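You operate a simulated robot arm through the tools that you are given. There is no shell and no other tool.

Carry out the task below with a simulated robot arm. There is one attempt and no reset: what you move stays moved.

Task
Flush the nozzle clean in the flushing box.
Fine: guard shut and blue tap open before the red button; tap shut at the end; leave the nozzle in.

The check looks at the end state, three seconds after you hand in, the way a careful person would. Anything else that was tipped, shoved, dropped, spilled or broken makes it a failure.

Robot
A 7-joint arm with a two-finger parallel gripper, fixed in place. Base frame: the origin is at the foot of the arm, x ahead of it, y to its left, z up; the work surface is at about z = 860. Lengths are in mm, angles in rad, forces in N, time in s.
With the tool pointing down near the work surface it reaches from about 240 to 680 mm from the base axis. Its first joint turns from -1.152 to 1.152 rad. Payload 2.4 kg.
The tool frame sits at the grasp point between the pads (the TCP): z along the fingers, y along the line on which they close. The tips reach 30 mm beyond it. Largest opening 94 mm; finger width 28, thickness 10; the body of the gripper, 50 by 96 mm, starts 55 mm behind the TCP.
Orientation is told as [roll, pitch, yaw] about the base's x, y, z axes, in that order, counted from this pose: with the fingers straight down and closing along the base's y, the tool's x points along the base's -x, its y along +y and its z along -z.

Tools
- The arm moves only by the tool servo_tool. Its argument "steps" is a list of rows, each a list of 7 numbers: the shift along the tool's x, y, z in mm, then the turn, a rotation vector about the tool's x, y, z in degrees, then the opening in per cent of the stroke, from 0 (shut) to 100 (fully open). In form: [[x, y, z, rx, ry, rz, grip], ...]. A call has 1 to 20 rows; each row is the pose to reach, as a shift and turn from the pose commanded when the call began, along the tool's axes at that moment. Each row takes 0.2 s and may step no farther than 50 mm and 0.15 rad from the row before; otherwise, or with a gripper value out of range, the whole call is refused. Where a pose cannot be reached the arm comes as near as it can. A force on the tool above 50 N (or 10 N above the force at the start of the call, whichever is more), or a blocked arm, ends the call early, and 0.2 s more pass. Each finger travels about 153 mm/s and halts on what it meets, pressing with about 35 N; the grip force reading is that of the motor and also rises with nothing between the fingers. The clock runs only during rows and for 0.2 s after the last one: add rows that repeat a pose to give the fingers time. The reply holds the time, the measured pose of the TCP, the force on the tool along the base axes, the opening and the grip force, in the units named above and with some noise, with the torque about the TCP (base axes, N m) and any sound that the robot's microphone picked up.
- Cameras (640 x 400 px; columns grow to the right, rows downward): "scene" is fixed at [43, 478.5, 1442.6]; the picture's right is [-0.70, -0.71, 0.00], its down [-0.41, 0.40, -0.82] and it looks along [0.58, -0.58, -0.57] (base axes); focal length 308 px, centre (320, 200). "wrist" rides on the gripper at [76, 14, -102] in the tool frame; the picture's right is [-0.18, 0.98, 0.00], its down [-0.75, -0.14, -0.64] and it looks along [-0.63, -0.12, 0.77] (tool axes); focal length 243 px, centre (320, 200). There is no depth. A picture from a camera that has moved, and an enlarged one, comes with that camera's place and axes in the base frame and with its lens.
- camera(camera): a new picture of that camera. The clock stands still meanwhile.
- enlarge(camera, box): a new picture of the part [left, top, right, bottom] of that camera's present view, enlarged. The clock stands still meanwhile.
- job_done(): hands the job in; it is judged then, once.

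Nothing tells you positions but the pictures and the camera data. Unless the task says otherwise, let go and move clear before handing in.

The tools are called as name(argument=value, ...) on one line, values as JSON. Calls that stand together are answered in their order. servo_tool: Moves the arm, as the interface text tells. Its arguments: {"type":"object","properties":{"steps":{"type":"array","items":{"type":"array","items":{"type":"number"}}}},"required":["steps"]} The other tools are called the same way: camera (camera) takes a picture; enlarge (camera, box) takes an enlarged picture of a part of a camera's view; job_done () hands the job in.

At the start:

```text
time_s: 0.0
tool_pos: [400.1, 2.9, 1139.5]
tcp_rot: [0.001, 0.0, 0.0]
wrist_force: [0.0, 0.9, 0.0]
moment: [0.03, 0.01, 0.04]
finger_gap: 93.9
grasp_force: 0.0
```

scene: 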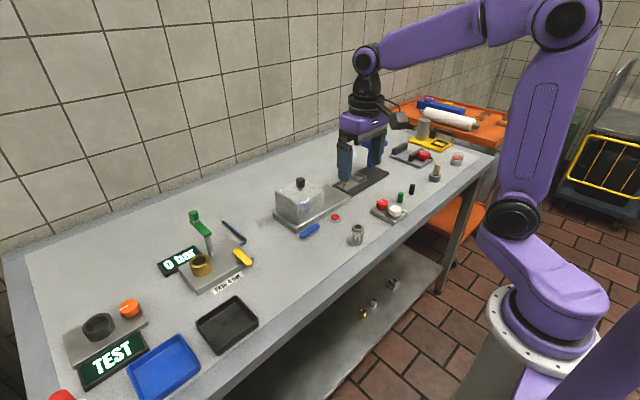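
wrist: 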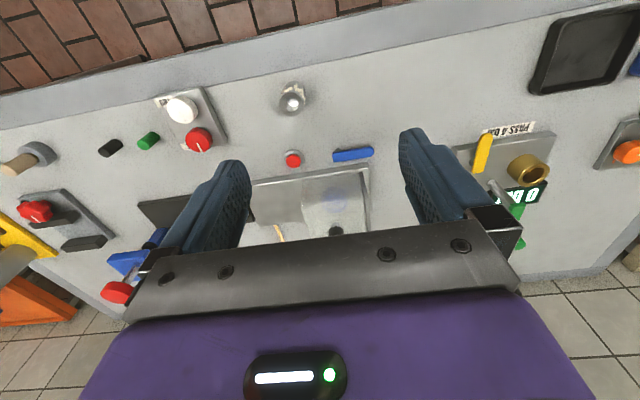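

I see a bench with several stations; the transparent box with a knob in the middle is probably the flushing box, with a red button and a blue tap beside it and a metal nozzle in front. I'll enlarge the views before moving.

enlarge(camera="scene", box=[250, 150, 420, 256])

enlarge(camera="scene", box=[340, 100, 500, 200])

enlarge(camera="scene", box=[340, 160, 440, 250])

enlarge(camera="wrist", box=[220, 70, 420, 250])

enlarge(camera="scene", box=[40, 190, 280, 400])

```text
3.76 times, centred on (335, 203) of scene
camera zoom: at [43.0, 478.5, 1442.6], right [-0.7, -0.71, 0.0], down [-0.41, 0.4, -0.82], along [0.58, -0.58, -0.57], focal length 1160 px, centre (264, 189)
```

zoom: 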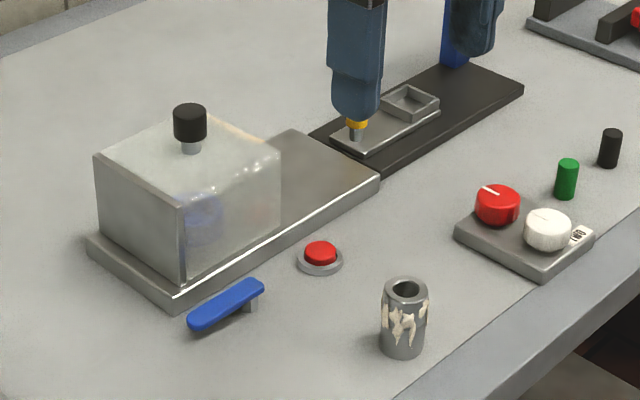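

```text
4.00 times, centred on (420, 150) of scene
camera zoom: at [43.0, 478.5, 1442.6], right [-0.7, -0.71, 0.0], down [-0.41, 0.4, -0.82], along [0.58, -0.58, -0.57], focal length 1233 px, centre (-80, 400)
```

zoom: 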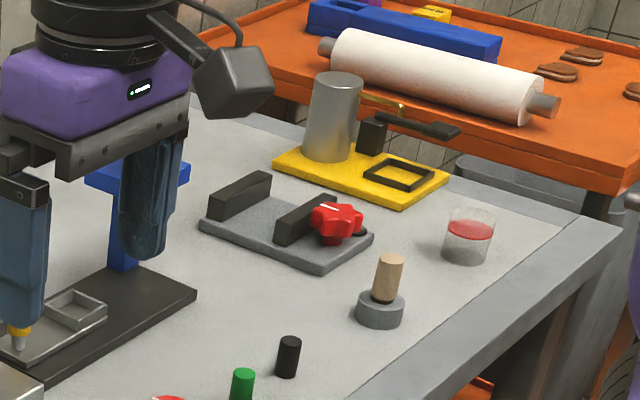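

```text
4.44 times, centred on (390, 205) of scene
camera zoom: at [43.0, 478.5, 1442.6], right [-0.7, -0.71, 0.0], down [-0.41, 0.4, -0.82], along [0.58, -0.58, -0.57], focal length 1370 px, centre (9, 178)
```

zoom: 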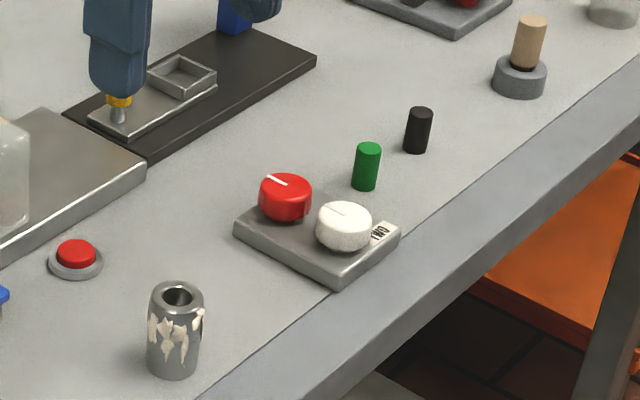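

```text
2.22 times, centred on (320, 160) of wrist
camera zoom: at [324.9, 17.1, 1241.4], right [0.18, 0.98, 0.0], down [0.75, -0.14, 0.64], along [0.63, -0.12, -0.77], focal length 539 px, centre (320, 289)
```

zoom: 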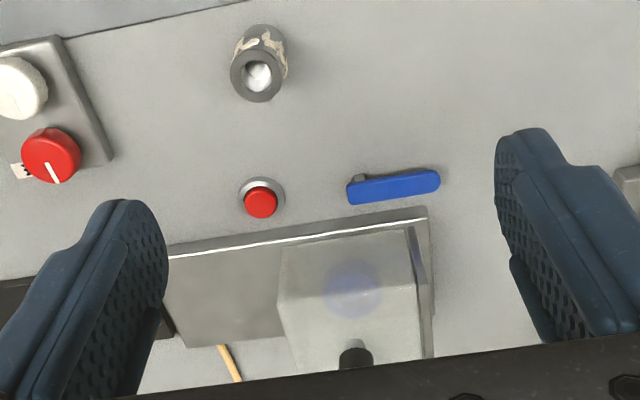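

```text
1.90 times, centred on (160, 295) of scene
camera zoom: at [43.0, 478.5, 1442.6], right [-0.7, -0.71, 0.0], down [-0.41, 0.4, -0.82], along [0.58, -0.58, -0.57], focal length 587 px, centre (625, 19)
```

zoom: 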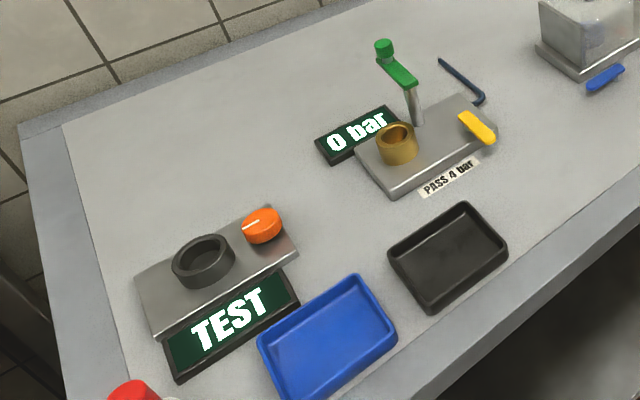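

The nozzle stands near (420, -42), soiled. The flushing box plate runs roughly x 568–676, y -190…48, with the clear guard over its left end, and the red button and blue tap are in front of it. I'll pull the arm back to get a better wrist view of the box.

servo_tool(steps=[[30, 0, 0, 0, 0, 0, 100], [60, 0, 0, 0, 0, 0, 100], [90, 0, 0, 0, 0, 0, 100], [110, 0, 0, 0, 0, 0, 100], [110, 0, 0, 0, 0, 0, 100]])

camera(camera="wrist")

camera(camera="scene")

```text
time_s: 1.2
tool_pos: [289.2, 1.6, 1138.4]
tcp_rot: [0.001, -0.001, -0.001]
wrist_force: [-0.2, -0.1, 0.5]
moment: [0.0, -0.05, 0.01]
finger_gap: 93.9
grasp_force: 0.1
```

```text
taken
camera wrist: at [214.3, 16.9, 1240.2], right [0.18, 0.98, 0.0], down [0.75, -0.14, 0.64], along [0.63, -0.12, -0.77], focal length 243 px, centre (320, 200)
```

wrist: 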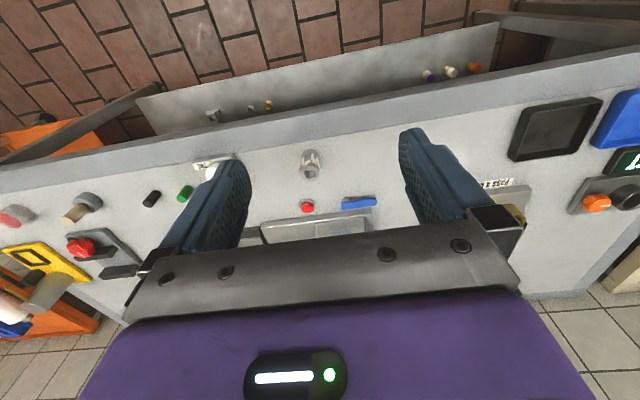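

```text
taken
```

scene: 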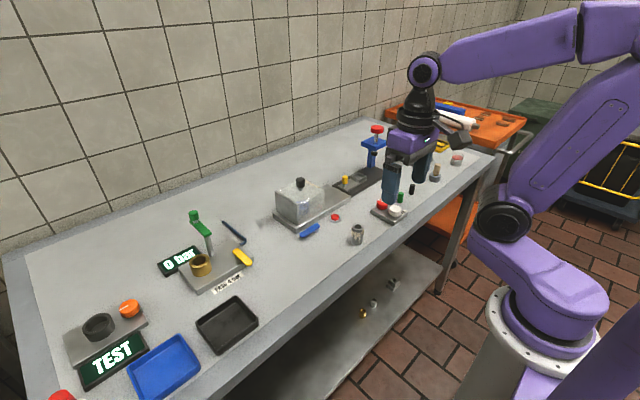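

The scene view of the box is now unobstructed, so I'll zoom in on it and its surroundings.

enlarge(camera="scene", box=[260, 165, 380, 250])

enlarge(camera="scene", box=[320, 110, 420, 200])

servo_tool(steps=[[-40, 0, 0, 0, 0, 0, 100], [-80, 0, 0, 0, 0, 0, 100], [-120, 0, 0, 0, 0, 0, 100], [-160, 0, 0, 0, 0, 0, 100], [-200, 0, 0, 0, 0, 0, 100], [-220, 0, 0, 0, 0, 0, 100], [-220, 0, 0, 0, 0, 0, 100]])

camera(camera="wrist")

```text
4.71 times, centred on (320, 208) of scene
camera zoom: at [43.0, 478.5, 1442.6], right [-0.7, -0.71, 0.0], down [-0.41, 0.4, -0.82], along [0.58, -0.58, -0.57], focal length 1450 px, centre (320, 165)
```

zoom: 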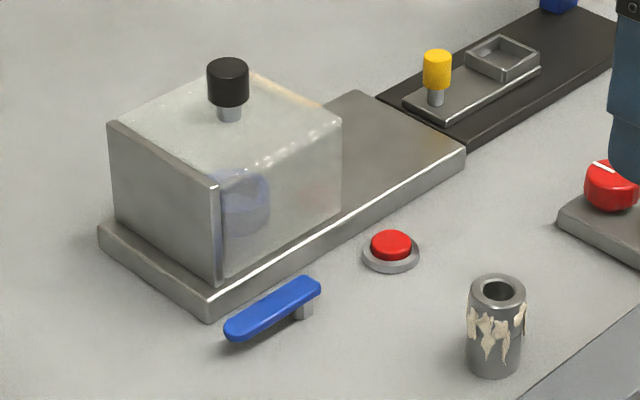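

```text
4.44 times, centred on (370, 155) of scene
camera zoom: at [43.0, 478.5, 1442.6], right [-0.7, -0.71, 0.0], down [-0.41, 0.4, -0.82], along [0.58, -0.58, -0.57], focal length 1370 px, centre (98, 400)
```

zoom: 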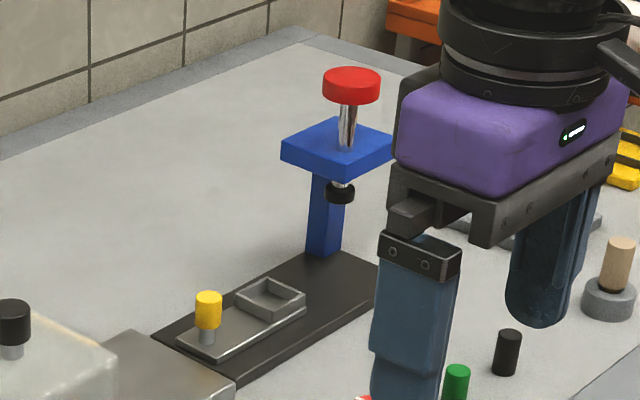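

```text
time_s: 2.8
tool_pos: [511.9, 2.6, 1138.9]
tcp_rot: [0.0, 0.0, 0.0]
wrist_force: [-0.6, 0.7, -0.4]
moment: [0.0, 0.01, -0.01]
finger_gap: 94.0
grasp_force: 0.0
```

```text
taken
camera wrist: at [435.3, 16.4, 1241.6], right [0.18, 0.98, 0.0], down [0.75, -0.14, 0.64], along [0.63, -0.12, -0.77], focal length 243 px, centre (320, 200)
```

wrist: 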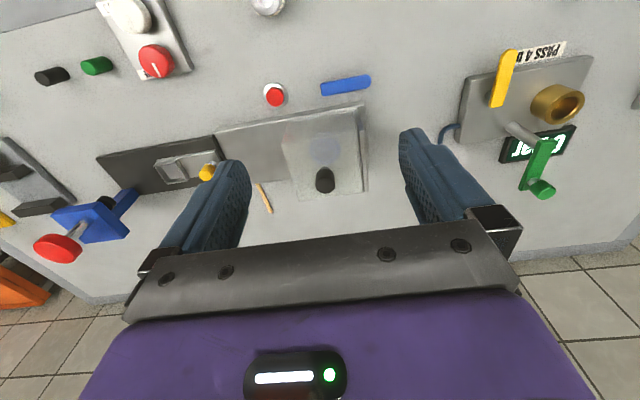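

enlarge(camera="wrist", box=[200, 70, 400, 220])

enlarge(camera="wrist", box=[270, 80, 390, 200])

camera(camera="scene")

```text
2.67 times, centred on (300, 145) of wrist
camera zoom: at [435.3, 16.4, 1241.6], right [0.18, 0.98, 0.0], down [0.75, -0.14, 0.64], along [0.63, -0.12, -0.77], focal length 647 px, centre (373, 347)
```

zoom: 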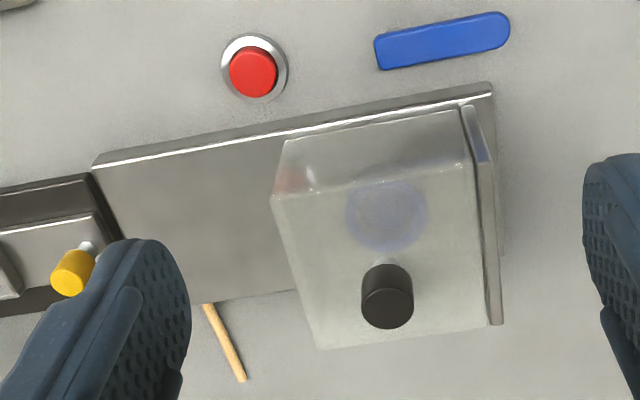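

```text
3.33 times, centred on (330, 140) of wrist
camera zoom: at [435.3, 16.4, 1241.6], right [0.18, 0.98, 0.0], down [0.75, -0.14, 0.64], along [0.63, -0.12, -0.77], focal length 809 px, centre (287, 400)
```

zoom: 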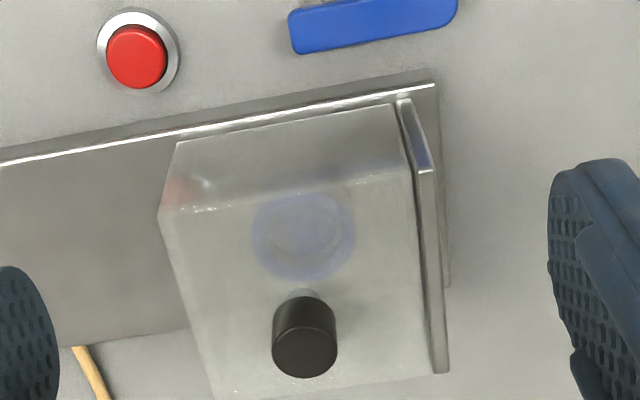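

```text
taken
```

scene: 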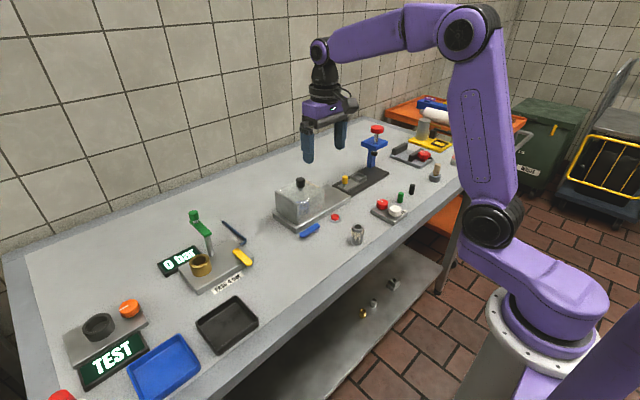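

The box's clear guard has a knob at about (620, -14), top z≈988, and the plate is free to its right (−y), so it most likely slides that way. A blue holder shows through the guard at about (613, -15). I'll move above the knob and check alignment.

servo_tool(steps=[[-36, -5.5, 20, 0, 0, 0, 100], [-72, -11, 40, 0, 0, 0, 100], [-108, -16.5, 60, 0, 0, 0, 100], [-108, -16.5, 60, 0, 0, 0, 100]])

camera(camera="wrist")

camera(camera="scene")

enlarge(camera="scene", box=[250, 130, 370, 250])

```text
time_s: 3.8
tool_pos: [617.8, -14.0, 1080.1]
tcp_rot: [0.0, 0.0, 0.001]
wrist_force: [-0.6, 0.4, 0.2]
moment: [0.0, -0.02, 0.01]
finger_gap: 94.2
grasp_force: 0.1
```

```text
taken
camera wrist: at [542.9, 0.5, 1182.4], right [0.18, 0.98, 0.0], down [0.75, -0.14, 0.64], along [0.63, -0.12, -0.77], focal length 243 px, centre (320, 200)
```

wrist: 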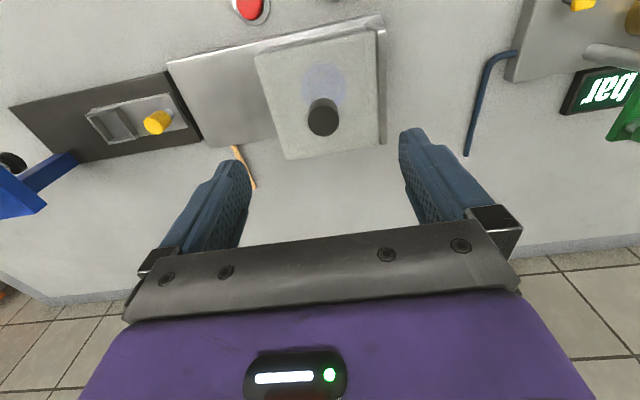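

```text
taken
```

scene: 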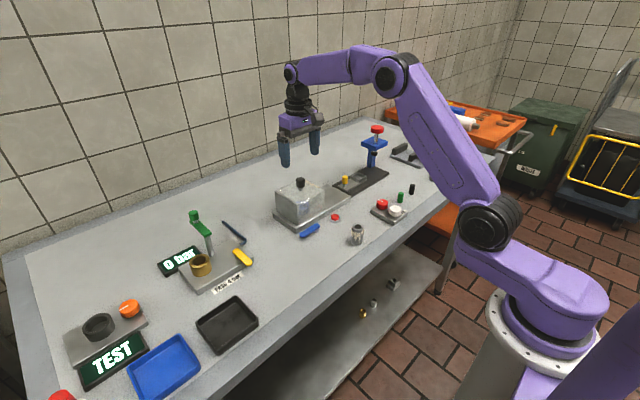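

```text
3.33 times, centred on (310, 190) of scene
camera zoom: at [43.1, 478.5, 1442.6], right [-0.7, -0.71, 0.0], down [-0.41, 0.4, -0.82], along [0.58, -0.58, -0.57], focal length 1028 px, centre (353, 233)
```

zoom: 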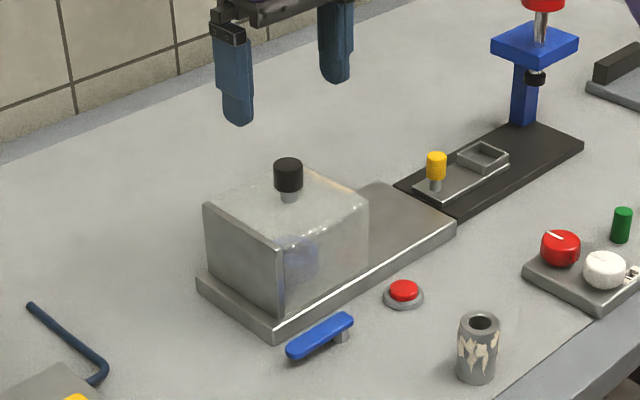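

The knob lies straight below the gripper (about 618, -12). I'll narrow the opening and descend to knob height.

servo_tool(steps=[[0, 1, 15, 0, 0, 0, 60], [0, 1.5, 35, 0, 0, 0, 60], [0, 1.5, 55, 0, 0, 0, 60], [0, 1.5, 70, 0, 0, 0, 60], [0, 1.5, 80, 0, 0, 0, 60], [0, 1.5, 86, 0, 0, 0, 60], [0, 1.5, 86, 0, 0, 0, 60]])

enlarge(camera="scene", box=[250, 130, 370, 250])

camera(camera="wrist")

```text
time_s: 5.4
tool_pos: [619.0, -12.1, 991.6]
tcp_rot: [0.001, -0.001, 0.0]
wrist_force: [0.1, -0.3, -0.2]
moment: [0.01, -0.01, -0.01]
finger_gap: 56.1
grasp_force: 0.1
```

```text
3.33 times, centred on (310, 190) of scene
camera zoom: at [43.0, 478.5, 1442.6], right [-0.7, -0.71, 0.0], down [-0.41, 0.4, -0.82], along [0.58, -0.58, -0.57], focal length 1028 px, centre (353, 233)
```

zoom: 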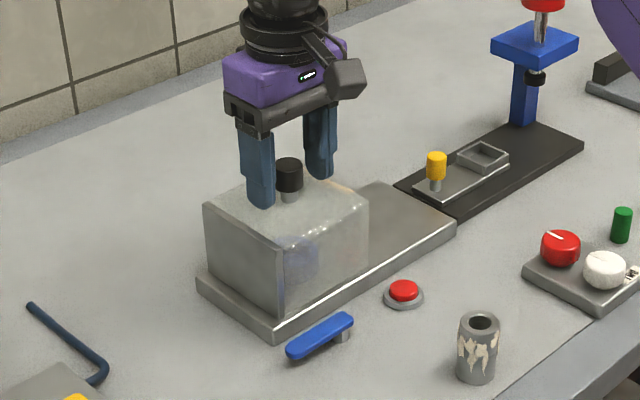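

```text
taken
camera wrist: at [543.0, 1.4, 1095.6], right [0.18, 0.98, 0.0], down [0.75, -0.14, 0.64], along [0.63, -0.12, -0.77], focal length 243 px, centre (320, 200)
```

wrist: 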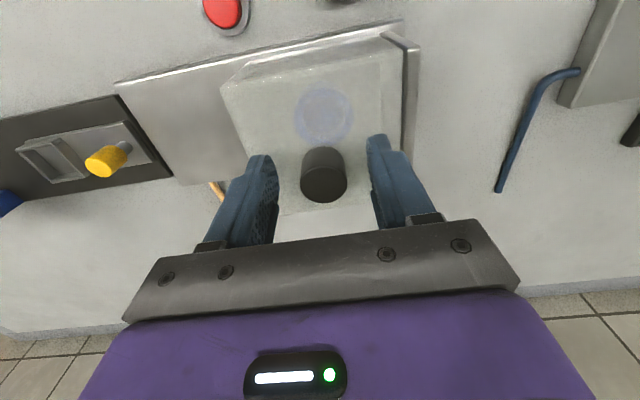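

The knob sits centred between the fingers. I'll close on it.

servo_tool(steps=[[0, 0, 0, 0, 0, 0, 40], [0, 0, 0, 0, 0, 0, 20], [0, 0, 0, 0, 0, 0, 0], [0, 0, 0, 0, 0, 0, 0]])

```text
time_s: 6.4
tool_pos: [618.0, -12.6, 993.6]
tcp_rot: [-0.001, -0.001, 0.003]
wrist_force: [0.2, 4.5, -1.7]
moment: [-0.33, -0.05, -0.04]
finger_gap: 25.5
grasp_force: 45.6
```

Knob gripped (25.5 mm). Now I'll pull gently toward −y and watch the force.

servo_tool(steps=[[0, -4, 0, 0, 0, 0, 0], [0, -8, 0, 0, 0, 0, 0], [0, -14, 0, 0, 0, 0, 0], [0, -20, 0, 0, 0, 0, 0]])

enlarge(camera="scene", box=[250, 130, 370, 250])

```text
time_s: 7.4
tool_pos: [618.6, -33.9, 994.4]
tcp_rot: [0.0, 0.001, -0.002]
wrist_force: [-1.4, 1.8, -5.9]
moment: [0.26, -1.25, 0.03]
finger_gap: 25.6
grasp_force: 44.6
```

```text
3.33 times, centred on (310, 190) of scene
camera zoom: at [43.1, 478.5, 1442.6], right [-0.7, -0.71, 0.0], down [-0.41, 0.4, -0.82], along [0.58, -0.58, -0.57], focal length 1028 px, centre (353, 233)
```

zoom: 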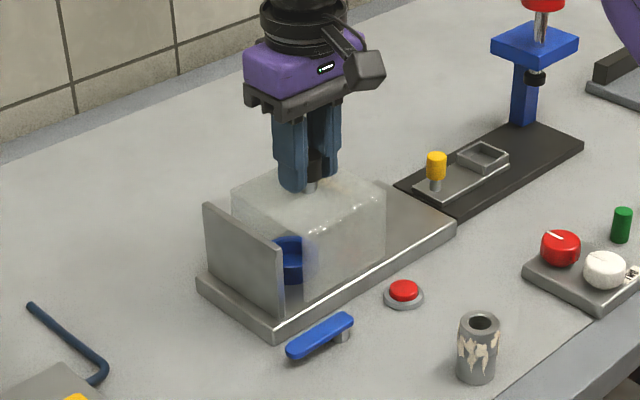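

The guard slides freely toward −y, uncovering the blue cup. I'll continue pulling to fully open.

servo_tool(steps=[[0, -10, 0, 0, 0, 0, 0], [0, -20, 0, 0, 0, 0, 0], [0, -30, 0, 0, 0, 0, 0], [0, -40, 0, 0, 0, 0, 0], [0, -50, 0, 0, 0, 0, 0], [0, -60, 0, 0, 0, 0, 0], [0, -68, 0, 0, 0, 0, 0], [0, -76, 0, 0, 0, 0, 0], [0, -80, 0, 0, 0, 0, 0]])

enlarge(camera="scene", box=[250, 130, 370, 250])

```text
time_s: 9.4
tool_pos: [618.8, -113.3, 992.8]
tcp_rot: [0.0, -0.003, 0.0]
wrist_force: [0.5, 0.4, 5.8]
moment: [0.31, -0.44, 0.17]
finger_gap: 25.2
grasp_force: 44.6
```

```text
3.33 times, centred on (310, 190) of scene
camera zoom: at [42.9, 478.5, 1442.6], right [-0.7, -0.71, 0.0], down [-0.41, 0.4, -0.82], along [0.59, -0.58, -0.57], focal length 1028 px, centre (353, 233)
```

zoom: 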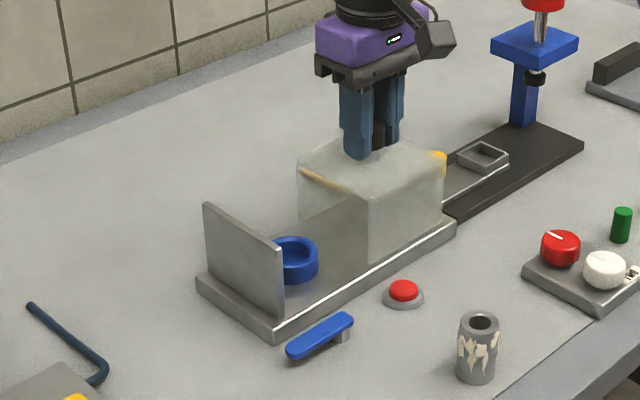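

The guard is open by about 101 mm. I'll try a little more travel in small steps for extra clearance, then let go.

servo_tool(steps=[[0, -3, 0, 0, 0, 0, 0], [0, -6, 0, 0, 0, 0, 0], [0, -9, 0, 0, 0, 0, 0]])

```text
time_s: 10.2
tool_pos: [620.1, -116.2, 993.1]
tcp_rot: [0.004, -0.001, 0.006]
wrist_force: [2.4, 21.6, 2.2]
moment: [-0.29, -0.33, -0.13]
finger_gap: 25.6
grasp_force: 44.5
```

The guard has reached its end stop at about 103 mm of travel. I'll relax the pull, release the knob and rise.

servo_tool(steps=[[0, 6, 0, 0, 0, 0, 0], [0, 6, 0, 0, 0, 0, 20], [0, 6, 0, 0, 0, 0, 45], [0, 6, 0, 0, 0, 0, 60], [0, 6, 0, 0, 0, 0, 60], [0, 6, -20, 0, 0, 0, 60], [0, 6, -50, 0, 0, 0, 60], [0, 6, -80, 0, 0, 0, 60], [0, 6, -110, 0, 0, 0, 60], [0, 6, -110, 0, 0, 0, 60]])

camera(camera="wrist")

enlarge(camera="scene", box=[250, 150, 390, 250])

```text
time_s: 12.4
tool_pos: [618.8, -116.5, 1104.6]
tcp_rot: [-0.001, 0.001, 0.002]
wrist_force: [-0.6, 0.3, -0.1]
moment: [-0.01, 0.03, -0.03]
finger_gap: 56.3
grasp_force: 0.0
```

```text
taken
camera wrist: at [542.6, -101.1, 1206.7], right [0.18, 0.98, 0.0], down [0.75, -0.14, 0.64], along [0.63, -0.12, -0.77], focal length 243 px, centre (320, 200)
```

wrist: 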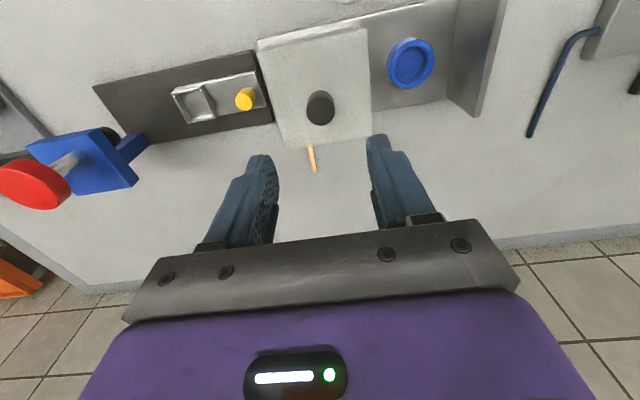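

```text
4.00 times, centred on (320, 200) of scene
camera zoom: at [43.0, 478.5, 1442.6], right [-0.7, -0.71, 0.0], down [-0.41, 0.4, -0.82], along [0.58, -0.58, -0.57], focal length 1233 px, centre (320, 200)
```

zoom: 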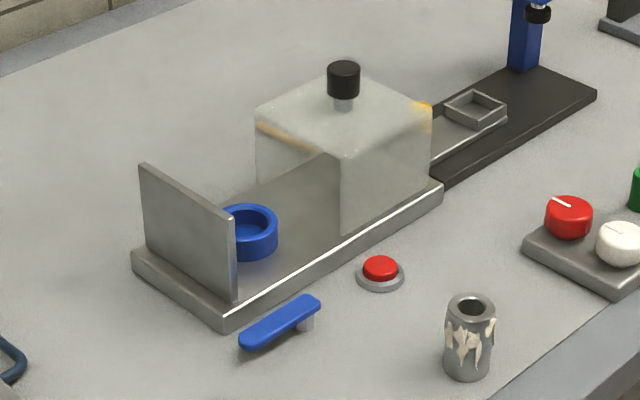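

The guard is open, the blue cup is at about (618, -12) with its rim at z≈896. Next I go above the nozzle near (423, -41) to refine its position.

servo_tool(steps=[[33, 12.5, 4, 0, 0, 0, 70], [66, 25, 8, 0, 0, 0, 80], [99, 37.5, 12, 0, 0, 0, 80], [132, 50, 16, 0, 0, 0, 80], [165, 62.5, 20, 0, 0, 0, 80], [196, 75, 25, 0, 0, 0, 80], [196, 75, 25, 0, 0, 0, 80]])

camera(camera="wrist")

enlarge(camera="wrist", box=[240, 30, 400, 130])

enlarge(camera="scene", box=[300, 150, 420, 250])

```text
time_s: 14.0
tool_pos: [422.5, -39.0, 1078.4]
tcp_rot: [-0.001, 0.002, -0.001]
wrist_force: [-1.1, 0.3, 0.5]
moment: [0.0, 0.02, -0.02]
finger_gap: 75.0
grasp_force: 0.2
```

```text
taken
camera wrist: at [346.0, -24.8, 1181.2], right [0.18, 0.98, 0.0], down [0.75, -0.14, 0.64], along [0.63, -0.12, -0.77], focal length 243 px, centre (320, 200)
```

wrist: 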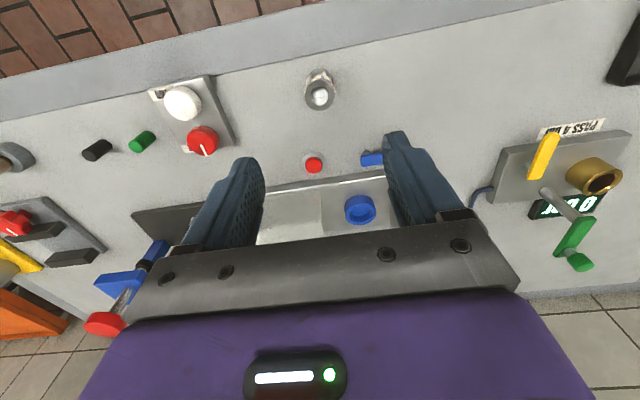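

```text
4.00 times, centred on (320, 80) of wrist
camera zoom: at [346.0, -24.8, 1181.2], right [0.18, 0.98, 0.0], down [0.75, -0.14, 0.64], along [0.63, -0.12, -0.77], focal length 970 px, centre (320, 680)
```

zoom: 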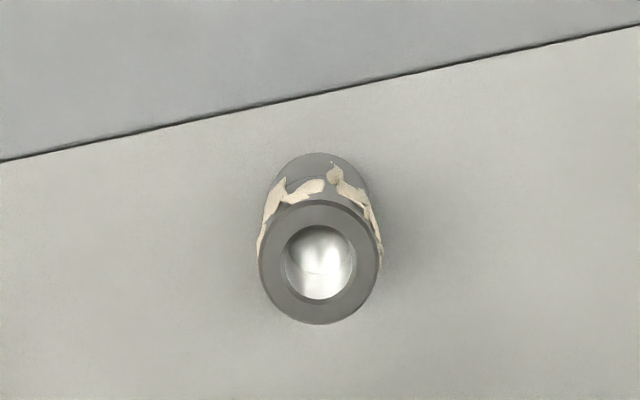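

```text
4.00 times, centred on (360, 200) of scene
camera zoom: at [43.0, 478.5, 1442.6], right [-0.7, -0.71, 0.0], down [-0.41, 0.4, -0.82], along [0.58, -0.58, -0.57], focal length 1233 px, centre (160, 200)
```

zoom: 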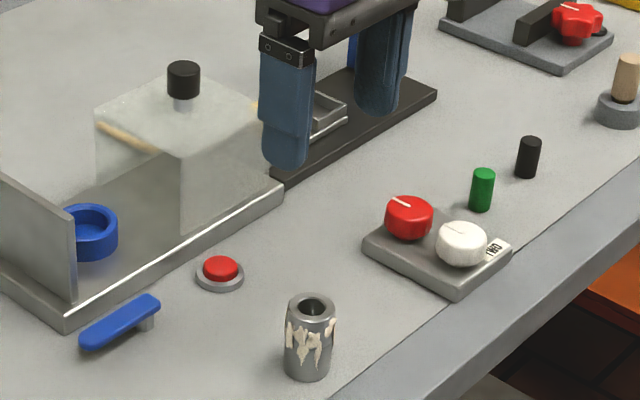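

Nozzle centre is about (424, -40.5), diameter ~33 mm, top at z≈911. I'll take a sharper look at the cup from here for its position and inner bore.

enlarge(camera="wrist", box=[320, 170, 400, 240])

enlarge(camera="scene", box=[265, 180, 345, 240])

```text
5.71 times, centred on (360, 205) of wrist
camera zoom: at [346.0, -24.8, 1181.2], right [0.18, 0.98, 0.0], down [0.75, -0.14, 0.64], along [0.63, -0.12, -0.77], focal length 1386 px, centre (91, 171)
```

zoom: 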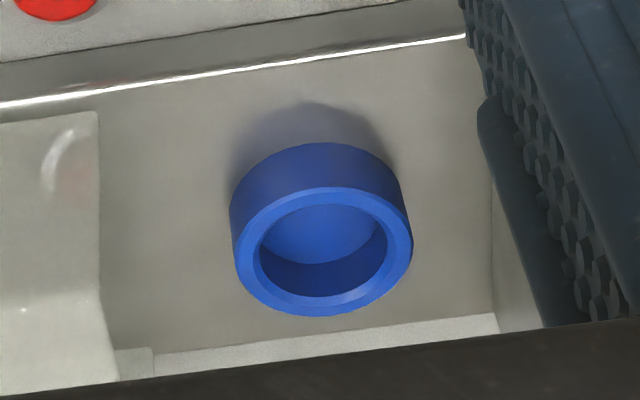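

```text
6.67 times, centred on (305, 210) of scene
camera zoom: at [43.0, 478.5, 1442.6], right [-0.7, -0.71, 0.0], down [-0.41, 0.4, -0.82], along [0.58, -0.58, -0.57], focal length 2055 px, centre (420, 133)
```

zoom: 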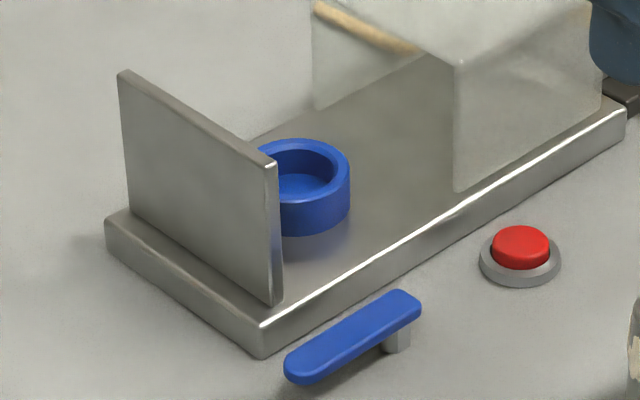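

The cup is ~50 mm outside, ~36 mm bore, near (619, -12), and the nozzle fits with small clearance. I'll descend around the nozzle with fingertips well above its base, so they stay above the cup rim later.

servo_tool(steps=[[-2.3, -1.5, 30, 0, 0, 0, 80], [-2.3, -1.5, 60, 0, 0, 0, 80], [-2.3, -1.5, 90, 0, 0, 0, 80], [-2.3, -1.5, 115, 0, 0, 0, 80], [-2.3, -1.5, 135, 0, 0, 0, 80], [-2.3, -1.5, 150, 0, 0, 0, 80], [-2.3, -1.5, 150, 0, 0, 0, 80]])

camera(camera="wrist")

enlarge(camera="scene", box=[300, 170, 420, 260])

```text
time_s: 15.6
tool_pos: [424.9, -41.5, 928.0]
tcp_rot: [0.0, 0.0, 0.001]
wrist_force: [-0.5, 0.7, 0.0]
moment: [-0.01, 0.01, -0.01]
finger_gap: 74.9
grasp_force: 0.0
```

```text
taken
camera wrist: at [348.8, -28.5, 1030.2], right [0.18, 0.98, 0.0], down [0.75, -0.14, 0.64], along [0.63, -0.12, -0.77], focal length 243 px, centre (320, 200)
```

wrist: 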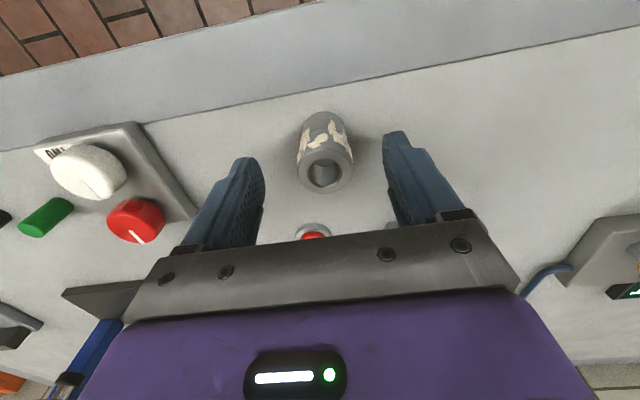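

```text
4.44 times, centred on (360, 215) of scene
camera zoom: at [43.0, 478.5, 1442.6], right [-0.7, -0.71, 0.0], down [-0.41, 0.4, -0.82], along [0.58, -0.58, -0.57], focal length 1370 px, centre (142, 133)
```

zoom: 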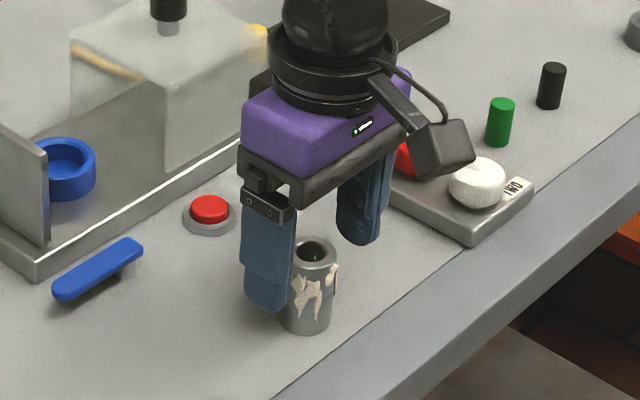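

The nozzle sits centred between the fingers. I'll descend 11 mm more and grip it by its upper half.

servo_tool(steps=[[0, 0, 6, 0, 0, 0, 80], [0, 0, 11, 0, 0, 0, 80], [0, 0, 11, 0, 0, 0, 60], [0, 0, 11, 0, 0, 0, 45], [0, 0, 11, 0, 0, 0, 30], [0, 0, 11, 0, 0, 0, 10], [0, 0, 11, 0, 0, 0, 10], [0, 0, 11, 0, 0, 0, 10]])

enlarge(camera="scene", box=[300, 170, 420, 260])

camera(camera="wrist")

```text
time_s: 17.4
tool_pos: [425.2, -41.1, 916.2]
tcp_rot: [0.0, 0.0, 0.001]
wrist_force: [-0.5, -2.1, 3.6]
moment: [-0.03, 0.06, -0.01]
finger_gap: 36.4
grasp_force: 35.1
```

```text
4.44 times, centred on (360, 215) of scene
camera zoom: at [43.0, 478.4, 1442.6], right [-0.7, -0.71, 0.0], down [-0.41, 0.4, -0.82], along [0.59, -0.58, -0.57], focal length 1370 px, centre (142, 133)
```

zoom: 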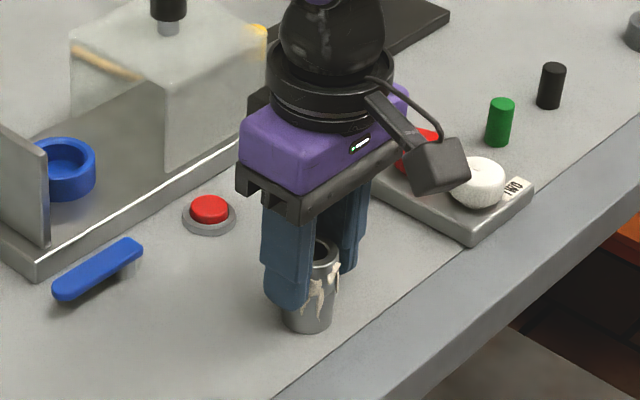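

```text
taken
camera wrist: at [348.9, -27.8, 1019.0], right [0.18, 0.98, 0.0], down [0.75, -0.14, 0.64], along [0.63, -0.12, -0.77], focal length 243 px, centre (320, 200)
```

wrist: 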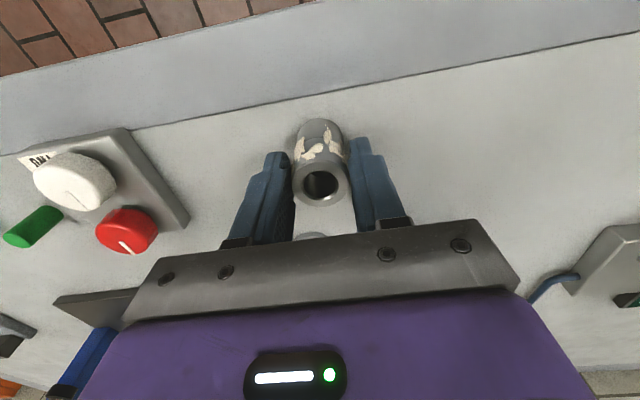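

The nozzle is gripped (36.4 mm including residue). I'll lift it straight up, then carry it over the cup while staying high.

servo_tool(steps=[[0, 0, -10, 0, 0, 0, 10], [0, 0, -30, 0, 0, 0, 10], [0, 0, -60, 0, 0, 0, 10], [0, 0, -93, 0, 0, 0, 10], [-25, 4, -93, 0, 0, 0, 10], [-60, 9, -93, 0, 0, 0, 10], [-95, 15, -93, 0, 0, 0, 10], [-130, 20, -93, 0, 0, 0, 10], [-165, 25, -93, 0, 0, 0, 10], [-190, 29, -93, 0, 0, 0, 10], [-194.5, 30, -93, 0, 0, 0, 10], [-194.5, 30, -93, 0, 0, 0, 10]])

camera(camera="wrist")

enlarge(camera="wrist", box=[260, 80, 380, 220])

enlarge(camera="scene", box=[250, 140, 350, 240])

```text
time_s: 20.0
tool_pos: [619.2, -10.7, 1009.5]
tcp_rot: [0.002, 0.0, 0.001]
wrist_force: [0.5, -0.2, 0.9]
moment: [0.01, -0.02, -0.02]
finger_gap: 9.4
grasp_force: 0.1
```

```text
taken
camera wrist: at [543.4, 3.3, 1112.6], right [0.18, 0.98, 0.0], down [0.75, -0.14, 0.64], along [0.63, -0.12, -0.77], focal length 243 px, centre (320, 200)
```

wrist: 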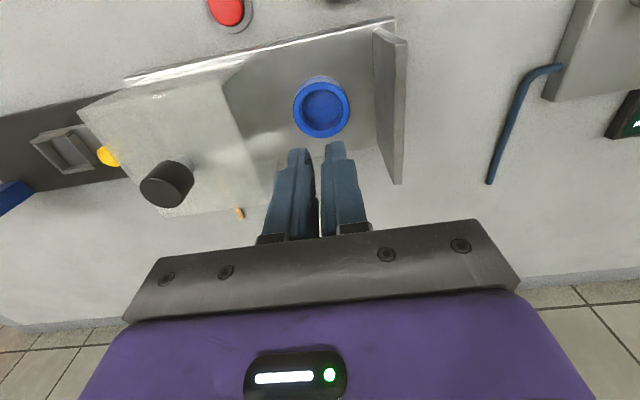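

```text
2.86 times, centred on (320, 150) of wrist
camera zoom: at [543.4, 3.3, 1112.6], right [0.18, 0.98, 0.0], down [0.75, -0.14, 0.64], along [0.63, -0.12, -0.77], focal length 693 px, centre (320, 343)
```

zoom: 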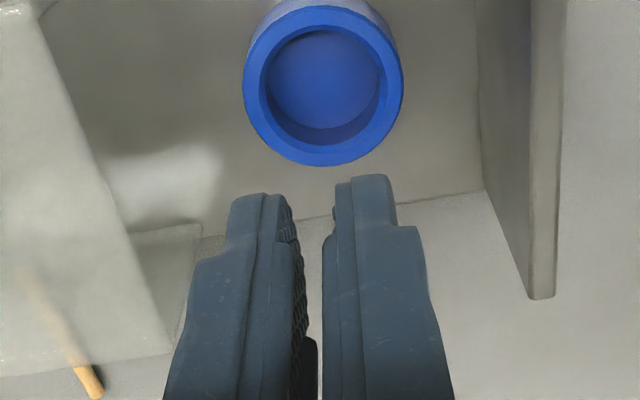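

```text
4.00 times, centred on (300, 190) of scene
camera zoom: at [43.0, 478.5, 1442.6], right [-0.7, -0.71, 0.0], down [-0.41, 0.4, -0.82], along [0.58, -0.58, -0.57], focal length 1233 px, centre (400, 240)
```

zoom: 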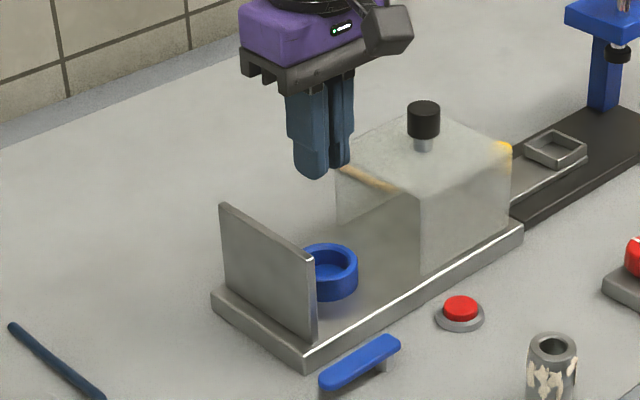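

The fingers closed empty: the nozzle slipped out and appears still to be standing on the bench. I'll check it closely before trying again.

enlarge(camera="scene", box=[330, 210, 390, 260])

enlarge(camera="wrist", box=[280, 60, 360, 150])

camera(camera="scene")

```text
8.00 times, centred on (360, 235) of scene
camera zoom: at [43.0, 478.5, 1442.6], right [-0.7, -0.71, 0.0], down [-0.41, 0.4, -0.82], along [0.58, -0.58, -0.57], focal length 2466 px, centre (0, -80)
```

zoom: 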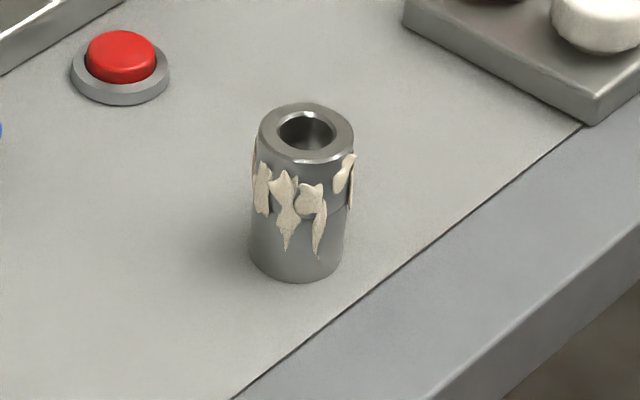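

```text
4.44 times, centred on (320, 105) of wrist
camera zoom: at [543.4, 3.3, 1112.6], right [0.18, 0.98, 0.0], down [0.75, -0.14, 0.64], along [0.63, -0.12, -0.77], focal length 1078 px, centre (320, 622)
```

zoom: 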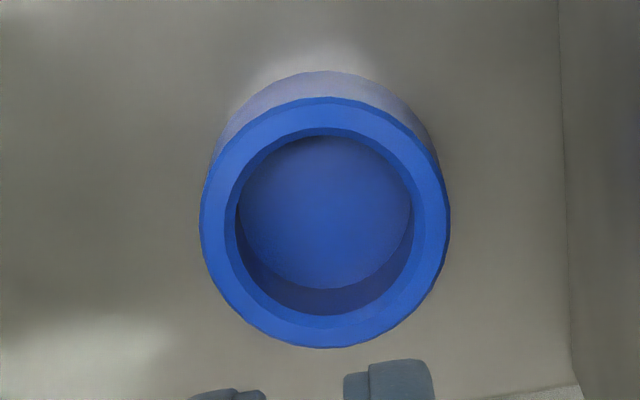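

```text
taken
```

scene: 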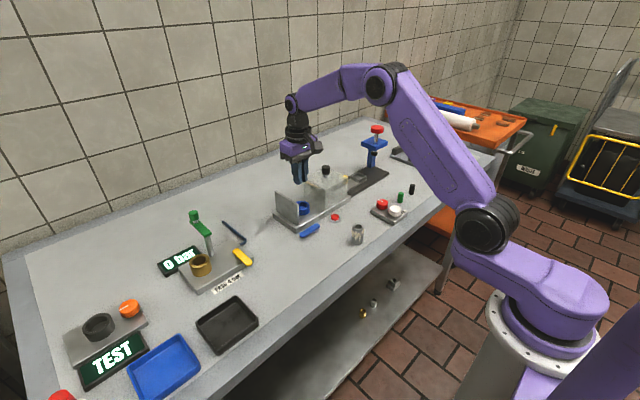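

The nozzle still stands upright at its place, but it slipped during lifting, presumably because I held it on the residue. I'll look closer at where the residue sits to choose a better grip band.

enlarge(camera="scene", box=[345, 220, 371, 248])

servo_tool(steps=[[35, -5, 0, 0, 0, 0, 30], [70, -10, 0, 0, 0, 0, 50], [105, -15, 0, 0, 0, 0, 60], [140, -20, 0, 0, 0, 0, 70], [175, -25, 0, 0, 0, 0, 70], [205, -30, 0, 0, 0, 0, 70], [225, -30, 0, 0, 0, 0, 70], [225, -30, 0, 0, 0, 0, 70]])

camera(camera="wrist")

```text
14.29 times, centred on (358, 234) of scene
camera zoom: at [43.0, 478.5, 1442.6], right [-0.7, -0.71, 0.0], down [-0.41, 0.4, -0.82], along [0.58, -0.58, -0.57], focal length 4403 px, centre (-223, -286)
```

zoom: 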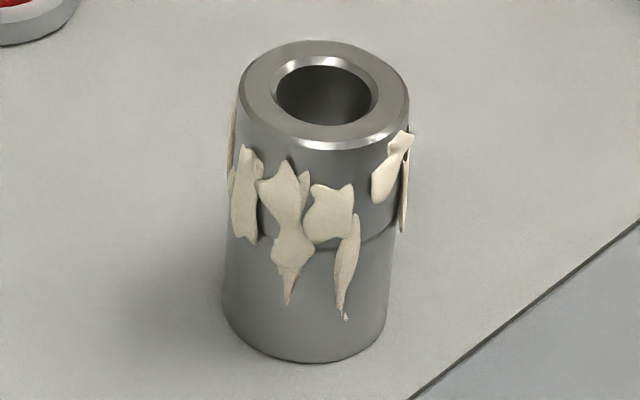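

```text
time_s: 21.8
tool_pos: [394.5, -39.2, 1011.5]
tcp_rot: [0.001, 0.001, 0.0]
wrist_force: [0.0, 0.3, 0.2]
moment: [-0.01, 0.01, 0.01]
finger_gap: 66.0
grasp_force: 0.0
```

```text
taken
camera wrist: at [318.8, -26.4, 1114.0], right [0.18, 0.98, 0.0], down [0.75, -0.14, 0.64], along [0.63, -0.12, -0.77], focal length 243 px, centre (320, 200)
```

wrist: 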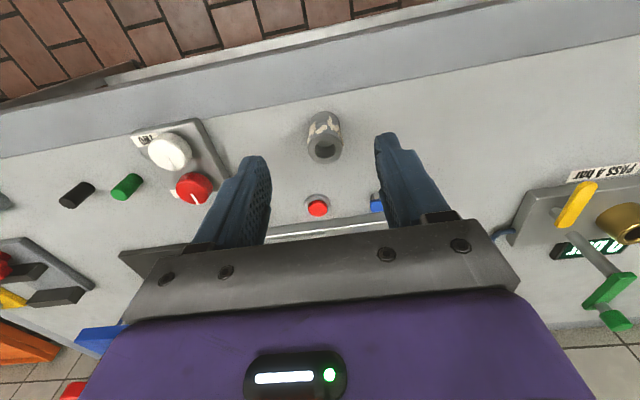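

enlarge(camera="wrist", box=[295, 100, 350, 170])

```text
5.71 times, centred on (322, 135) of wrist
camera zoom: at [318.8, -26.4, 1114.0], right [0.18, 0.98, 0.0], down [0.75, -0.14, 0.64], along [0.63, -0.12, -0.77], focal length 1386 px, centre (306, 571)
```

zoom: 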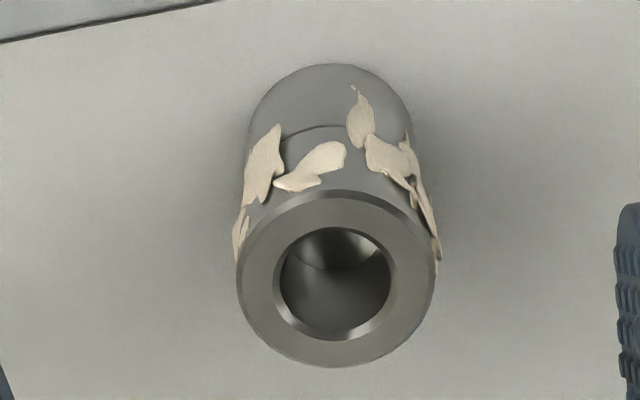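

The nozzle hasn't moved (about 424, -42). I'll regrip it deeper, squeeze fully, and lift very slowly while watching the gap.

servo_tool(steps=[[-15, 0, 10, 0, 0, 0, 70], [-30, 0, 30, 0, 0, 0, 70], [-30, 0, 55, 0, 0, 0, 70], [-30, 0, 75, 0, 0, 0, 70], [-30, 0, 90, 0, 0, 0, 70], [-30, 0, 98, 0, 0, 0, 70], [-30, 0, 102, 0, 0, 0, 70], [-30, 0, 102, 0, 0, 0, 55], [-30, 0, 102, 0, 0, 0, 40], [-30, 0, 102, 0, 0, 0, 20], [-30, 0, 102, 0, 0, 0, 0], [-30, 0, 102, 0, 0, 0, 0], [-30, 0, 102, 0, 0, 0, 0]])

camera(camera="wrist")

enlarge(camera="scene", box=[330, 190, 390, 250])

```text
time_s: 24.6
tool_pos: [425.5, -41.7, 909.4]
tcp_rot: [0.0, -0.001, 0.0]
wrist_force: [-0.4, -0.3, -0.5]
moment: [-0.02, -0.02, 0.01]
finger_gap: 36.2
grasp_force: 34.9
```

```text
taken
camera wrist: at [349.0, -27.7, 1010.9], right [0.18, 0.98, 0.0], down [0.75, -0.14, 0.64], along [0.63, -0.12, -0.77], focal length 243 px, centre (320, 200)
```

wrist: 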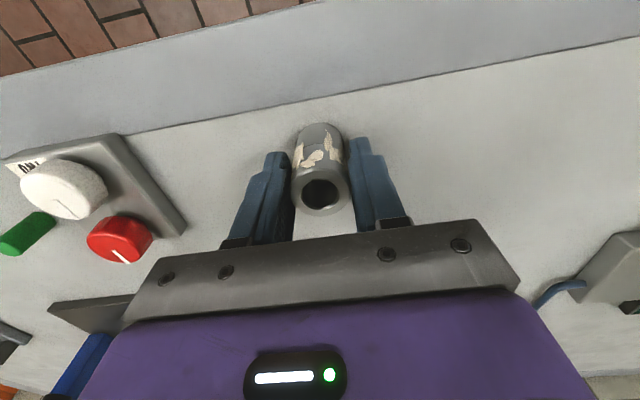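

```text
6.67 times, centred on (360, 220) of scene
camera zoom: at [43.1, 478.5, 1442.6], right [-0.7, -0.71, 0.0], down [-0.41, 0.4, -0.82], along [0.58, -0.58, -0.57], focal length 2055 px, centre (53, 67)
```

zoom: 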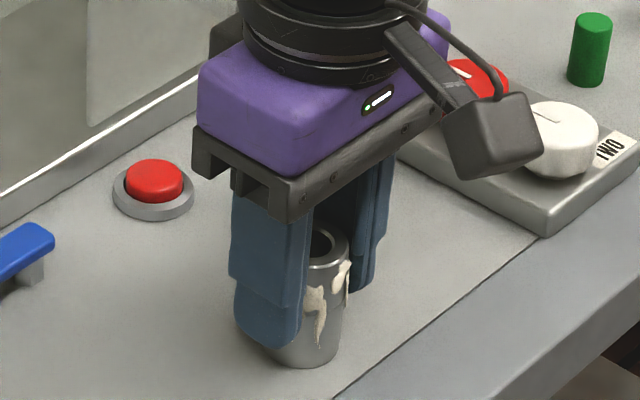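

Gripped at 36.2 mm. Slow lift of 10 mm now.

servo_tool(steps=[[0, 0, -1, 0, 0, 0, 0], [0, 0, -3, 0, 0, 0, 0], [0, 0, -5, 0, 0, 0, 0], [0, 0, -8, 0, 0, 0, 0]])

enlarge(camera="scene", box=[330, 190, 390, 250])

```text
time_s: 25.6
tool_pos: [425.1, -40.3, 917.4]
tcp_rot: [0.0, 0.001, 0.001]
wrist_force: [-0.1, 0.5, -0.8]
moment: [0.01, 0.04, -0.01]
finger_gap: 36.1
grasp_force: 35.0
```

```text
6.67 times, centred on (360, 220) of scene
camera zoom: at [43.1, 478.5, 1442.6], right [-0.7, -0.71, 0.0], down [-0.41, 0.4, -0.82], along [0.58, -0.58, -0.57], focal length 2055 px, centre (53, 67)
```

zoom: 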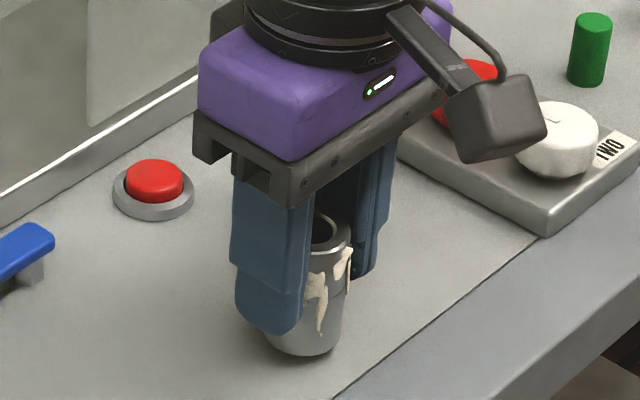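

The nozzle is coming up with the fingers. I'll continue lifting slowly.

servo_tool(steps=[[0, 0, -4, 0, 0, 0, 0], [0, 0, -8, 0, 0, 0, 0], [0, 0, -12, 0, 0, 0, 0], [0, 0, -16, 0, 0, 0, 0], [0, 0, -20, 0, 0, 0, 0]])

enlarge(camera="scene", box=[330, 190, 390, 250])

```text
time_s: 26.8
tool_pos: [425.5, -40.9, 936.5]
tcp_rot: [-0.001, -0.001, 0.0]
wrist_force: [-0.8, -0.1, -1.0]
moment: [0.0, 0.01, -0.03]
finger_gap: 36.4
grasp_force: 34.6
```

```text
6.67 times, centred on (360, 220) of scene
camera zoom: at [43.1, 478.5, 1442.6], right [-0.7, -0.71, 0.0], down [-0.41, 0.4, -0.82], along [0.58, -0.58, -0.57], focal length 2055 px, centre (53, 67)
```

zoom: 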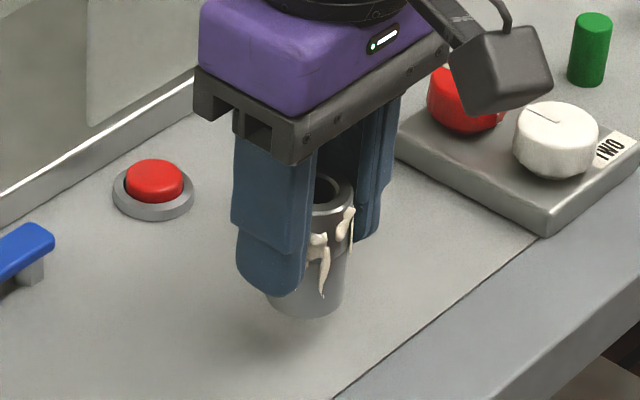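

Held so far. I'll lift a bit more to clear the cup rim and check for slip before translating.

servo_tool(steps=[[0, 0, -4, 0, 0, 0, 0], [0, 0, -10, 0, 0, 0, 0], [0, 0, -16, 0, 0, 0, 0], [0, 0, -22, 0, 0, 0, 0], [0, 0, -26, 0, 0, 0, 0]])

enlarge(camera="scene", box=[330, 180, 390, 240])

enlarge(camera="wrist", box=[260, 100, 380, 230])

```text
time_s: 28.0
tool_pos: [425.1, -41.1, 961.4]
tcp_rot: [0.001, 0.001, 0.0]
wrist_force: [-0.8, -0.4, -0.7]
moment: [0.03, -0.03, -0.01]
finger_gap: 36.6
grasp_force: 35.1
```

```text
6.67 times, centred on (360, 210) of scene
camera zoom: at [43.1, 478.5, 1442.6], right [-0.7, -0.71, 0.0], down [-0.41, 0.4, -0.82], along [0.58, -0.58, -0.57], focal length 2055 px, centre (53, 133)
```

zoom: 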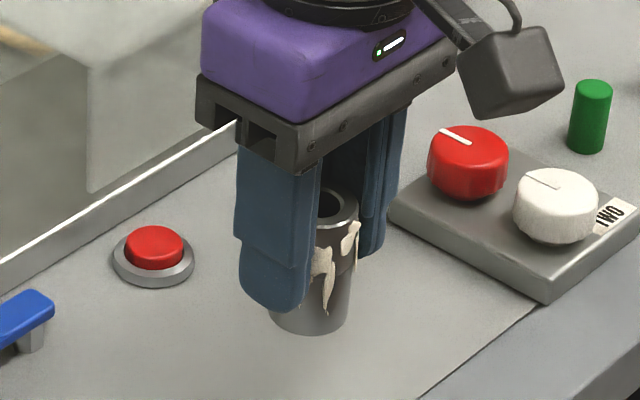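

```text
3.08 times, centred on (320, 165) of wrist
camera zoom: at [349.2, -26.9, 1064.5], right [0.18, 0.98, 0.0], down [0.75, -0.14, 0.64], along [0.63, -0.12, -0.77], focal length 746 px, centre (320, 308)
```

zoom: 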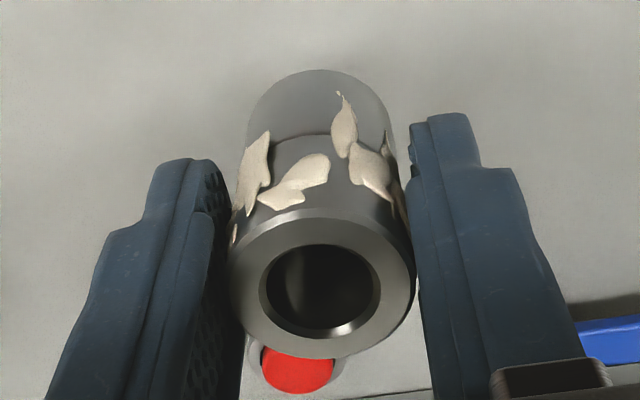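

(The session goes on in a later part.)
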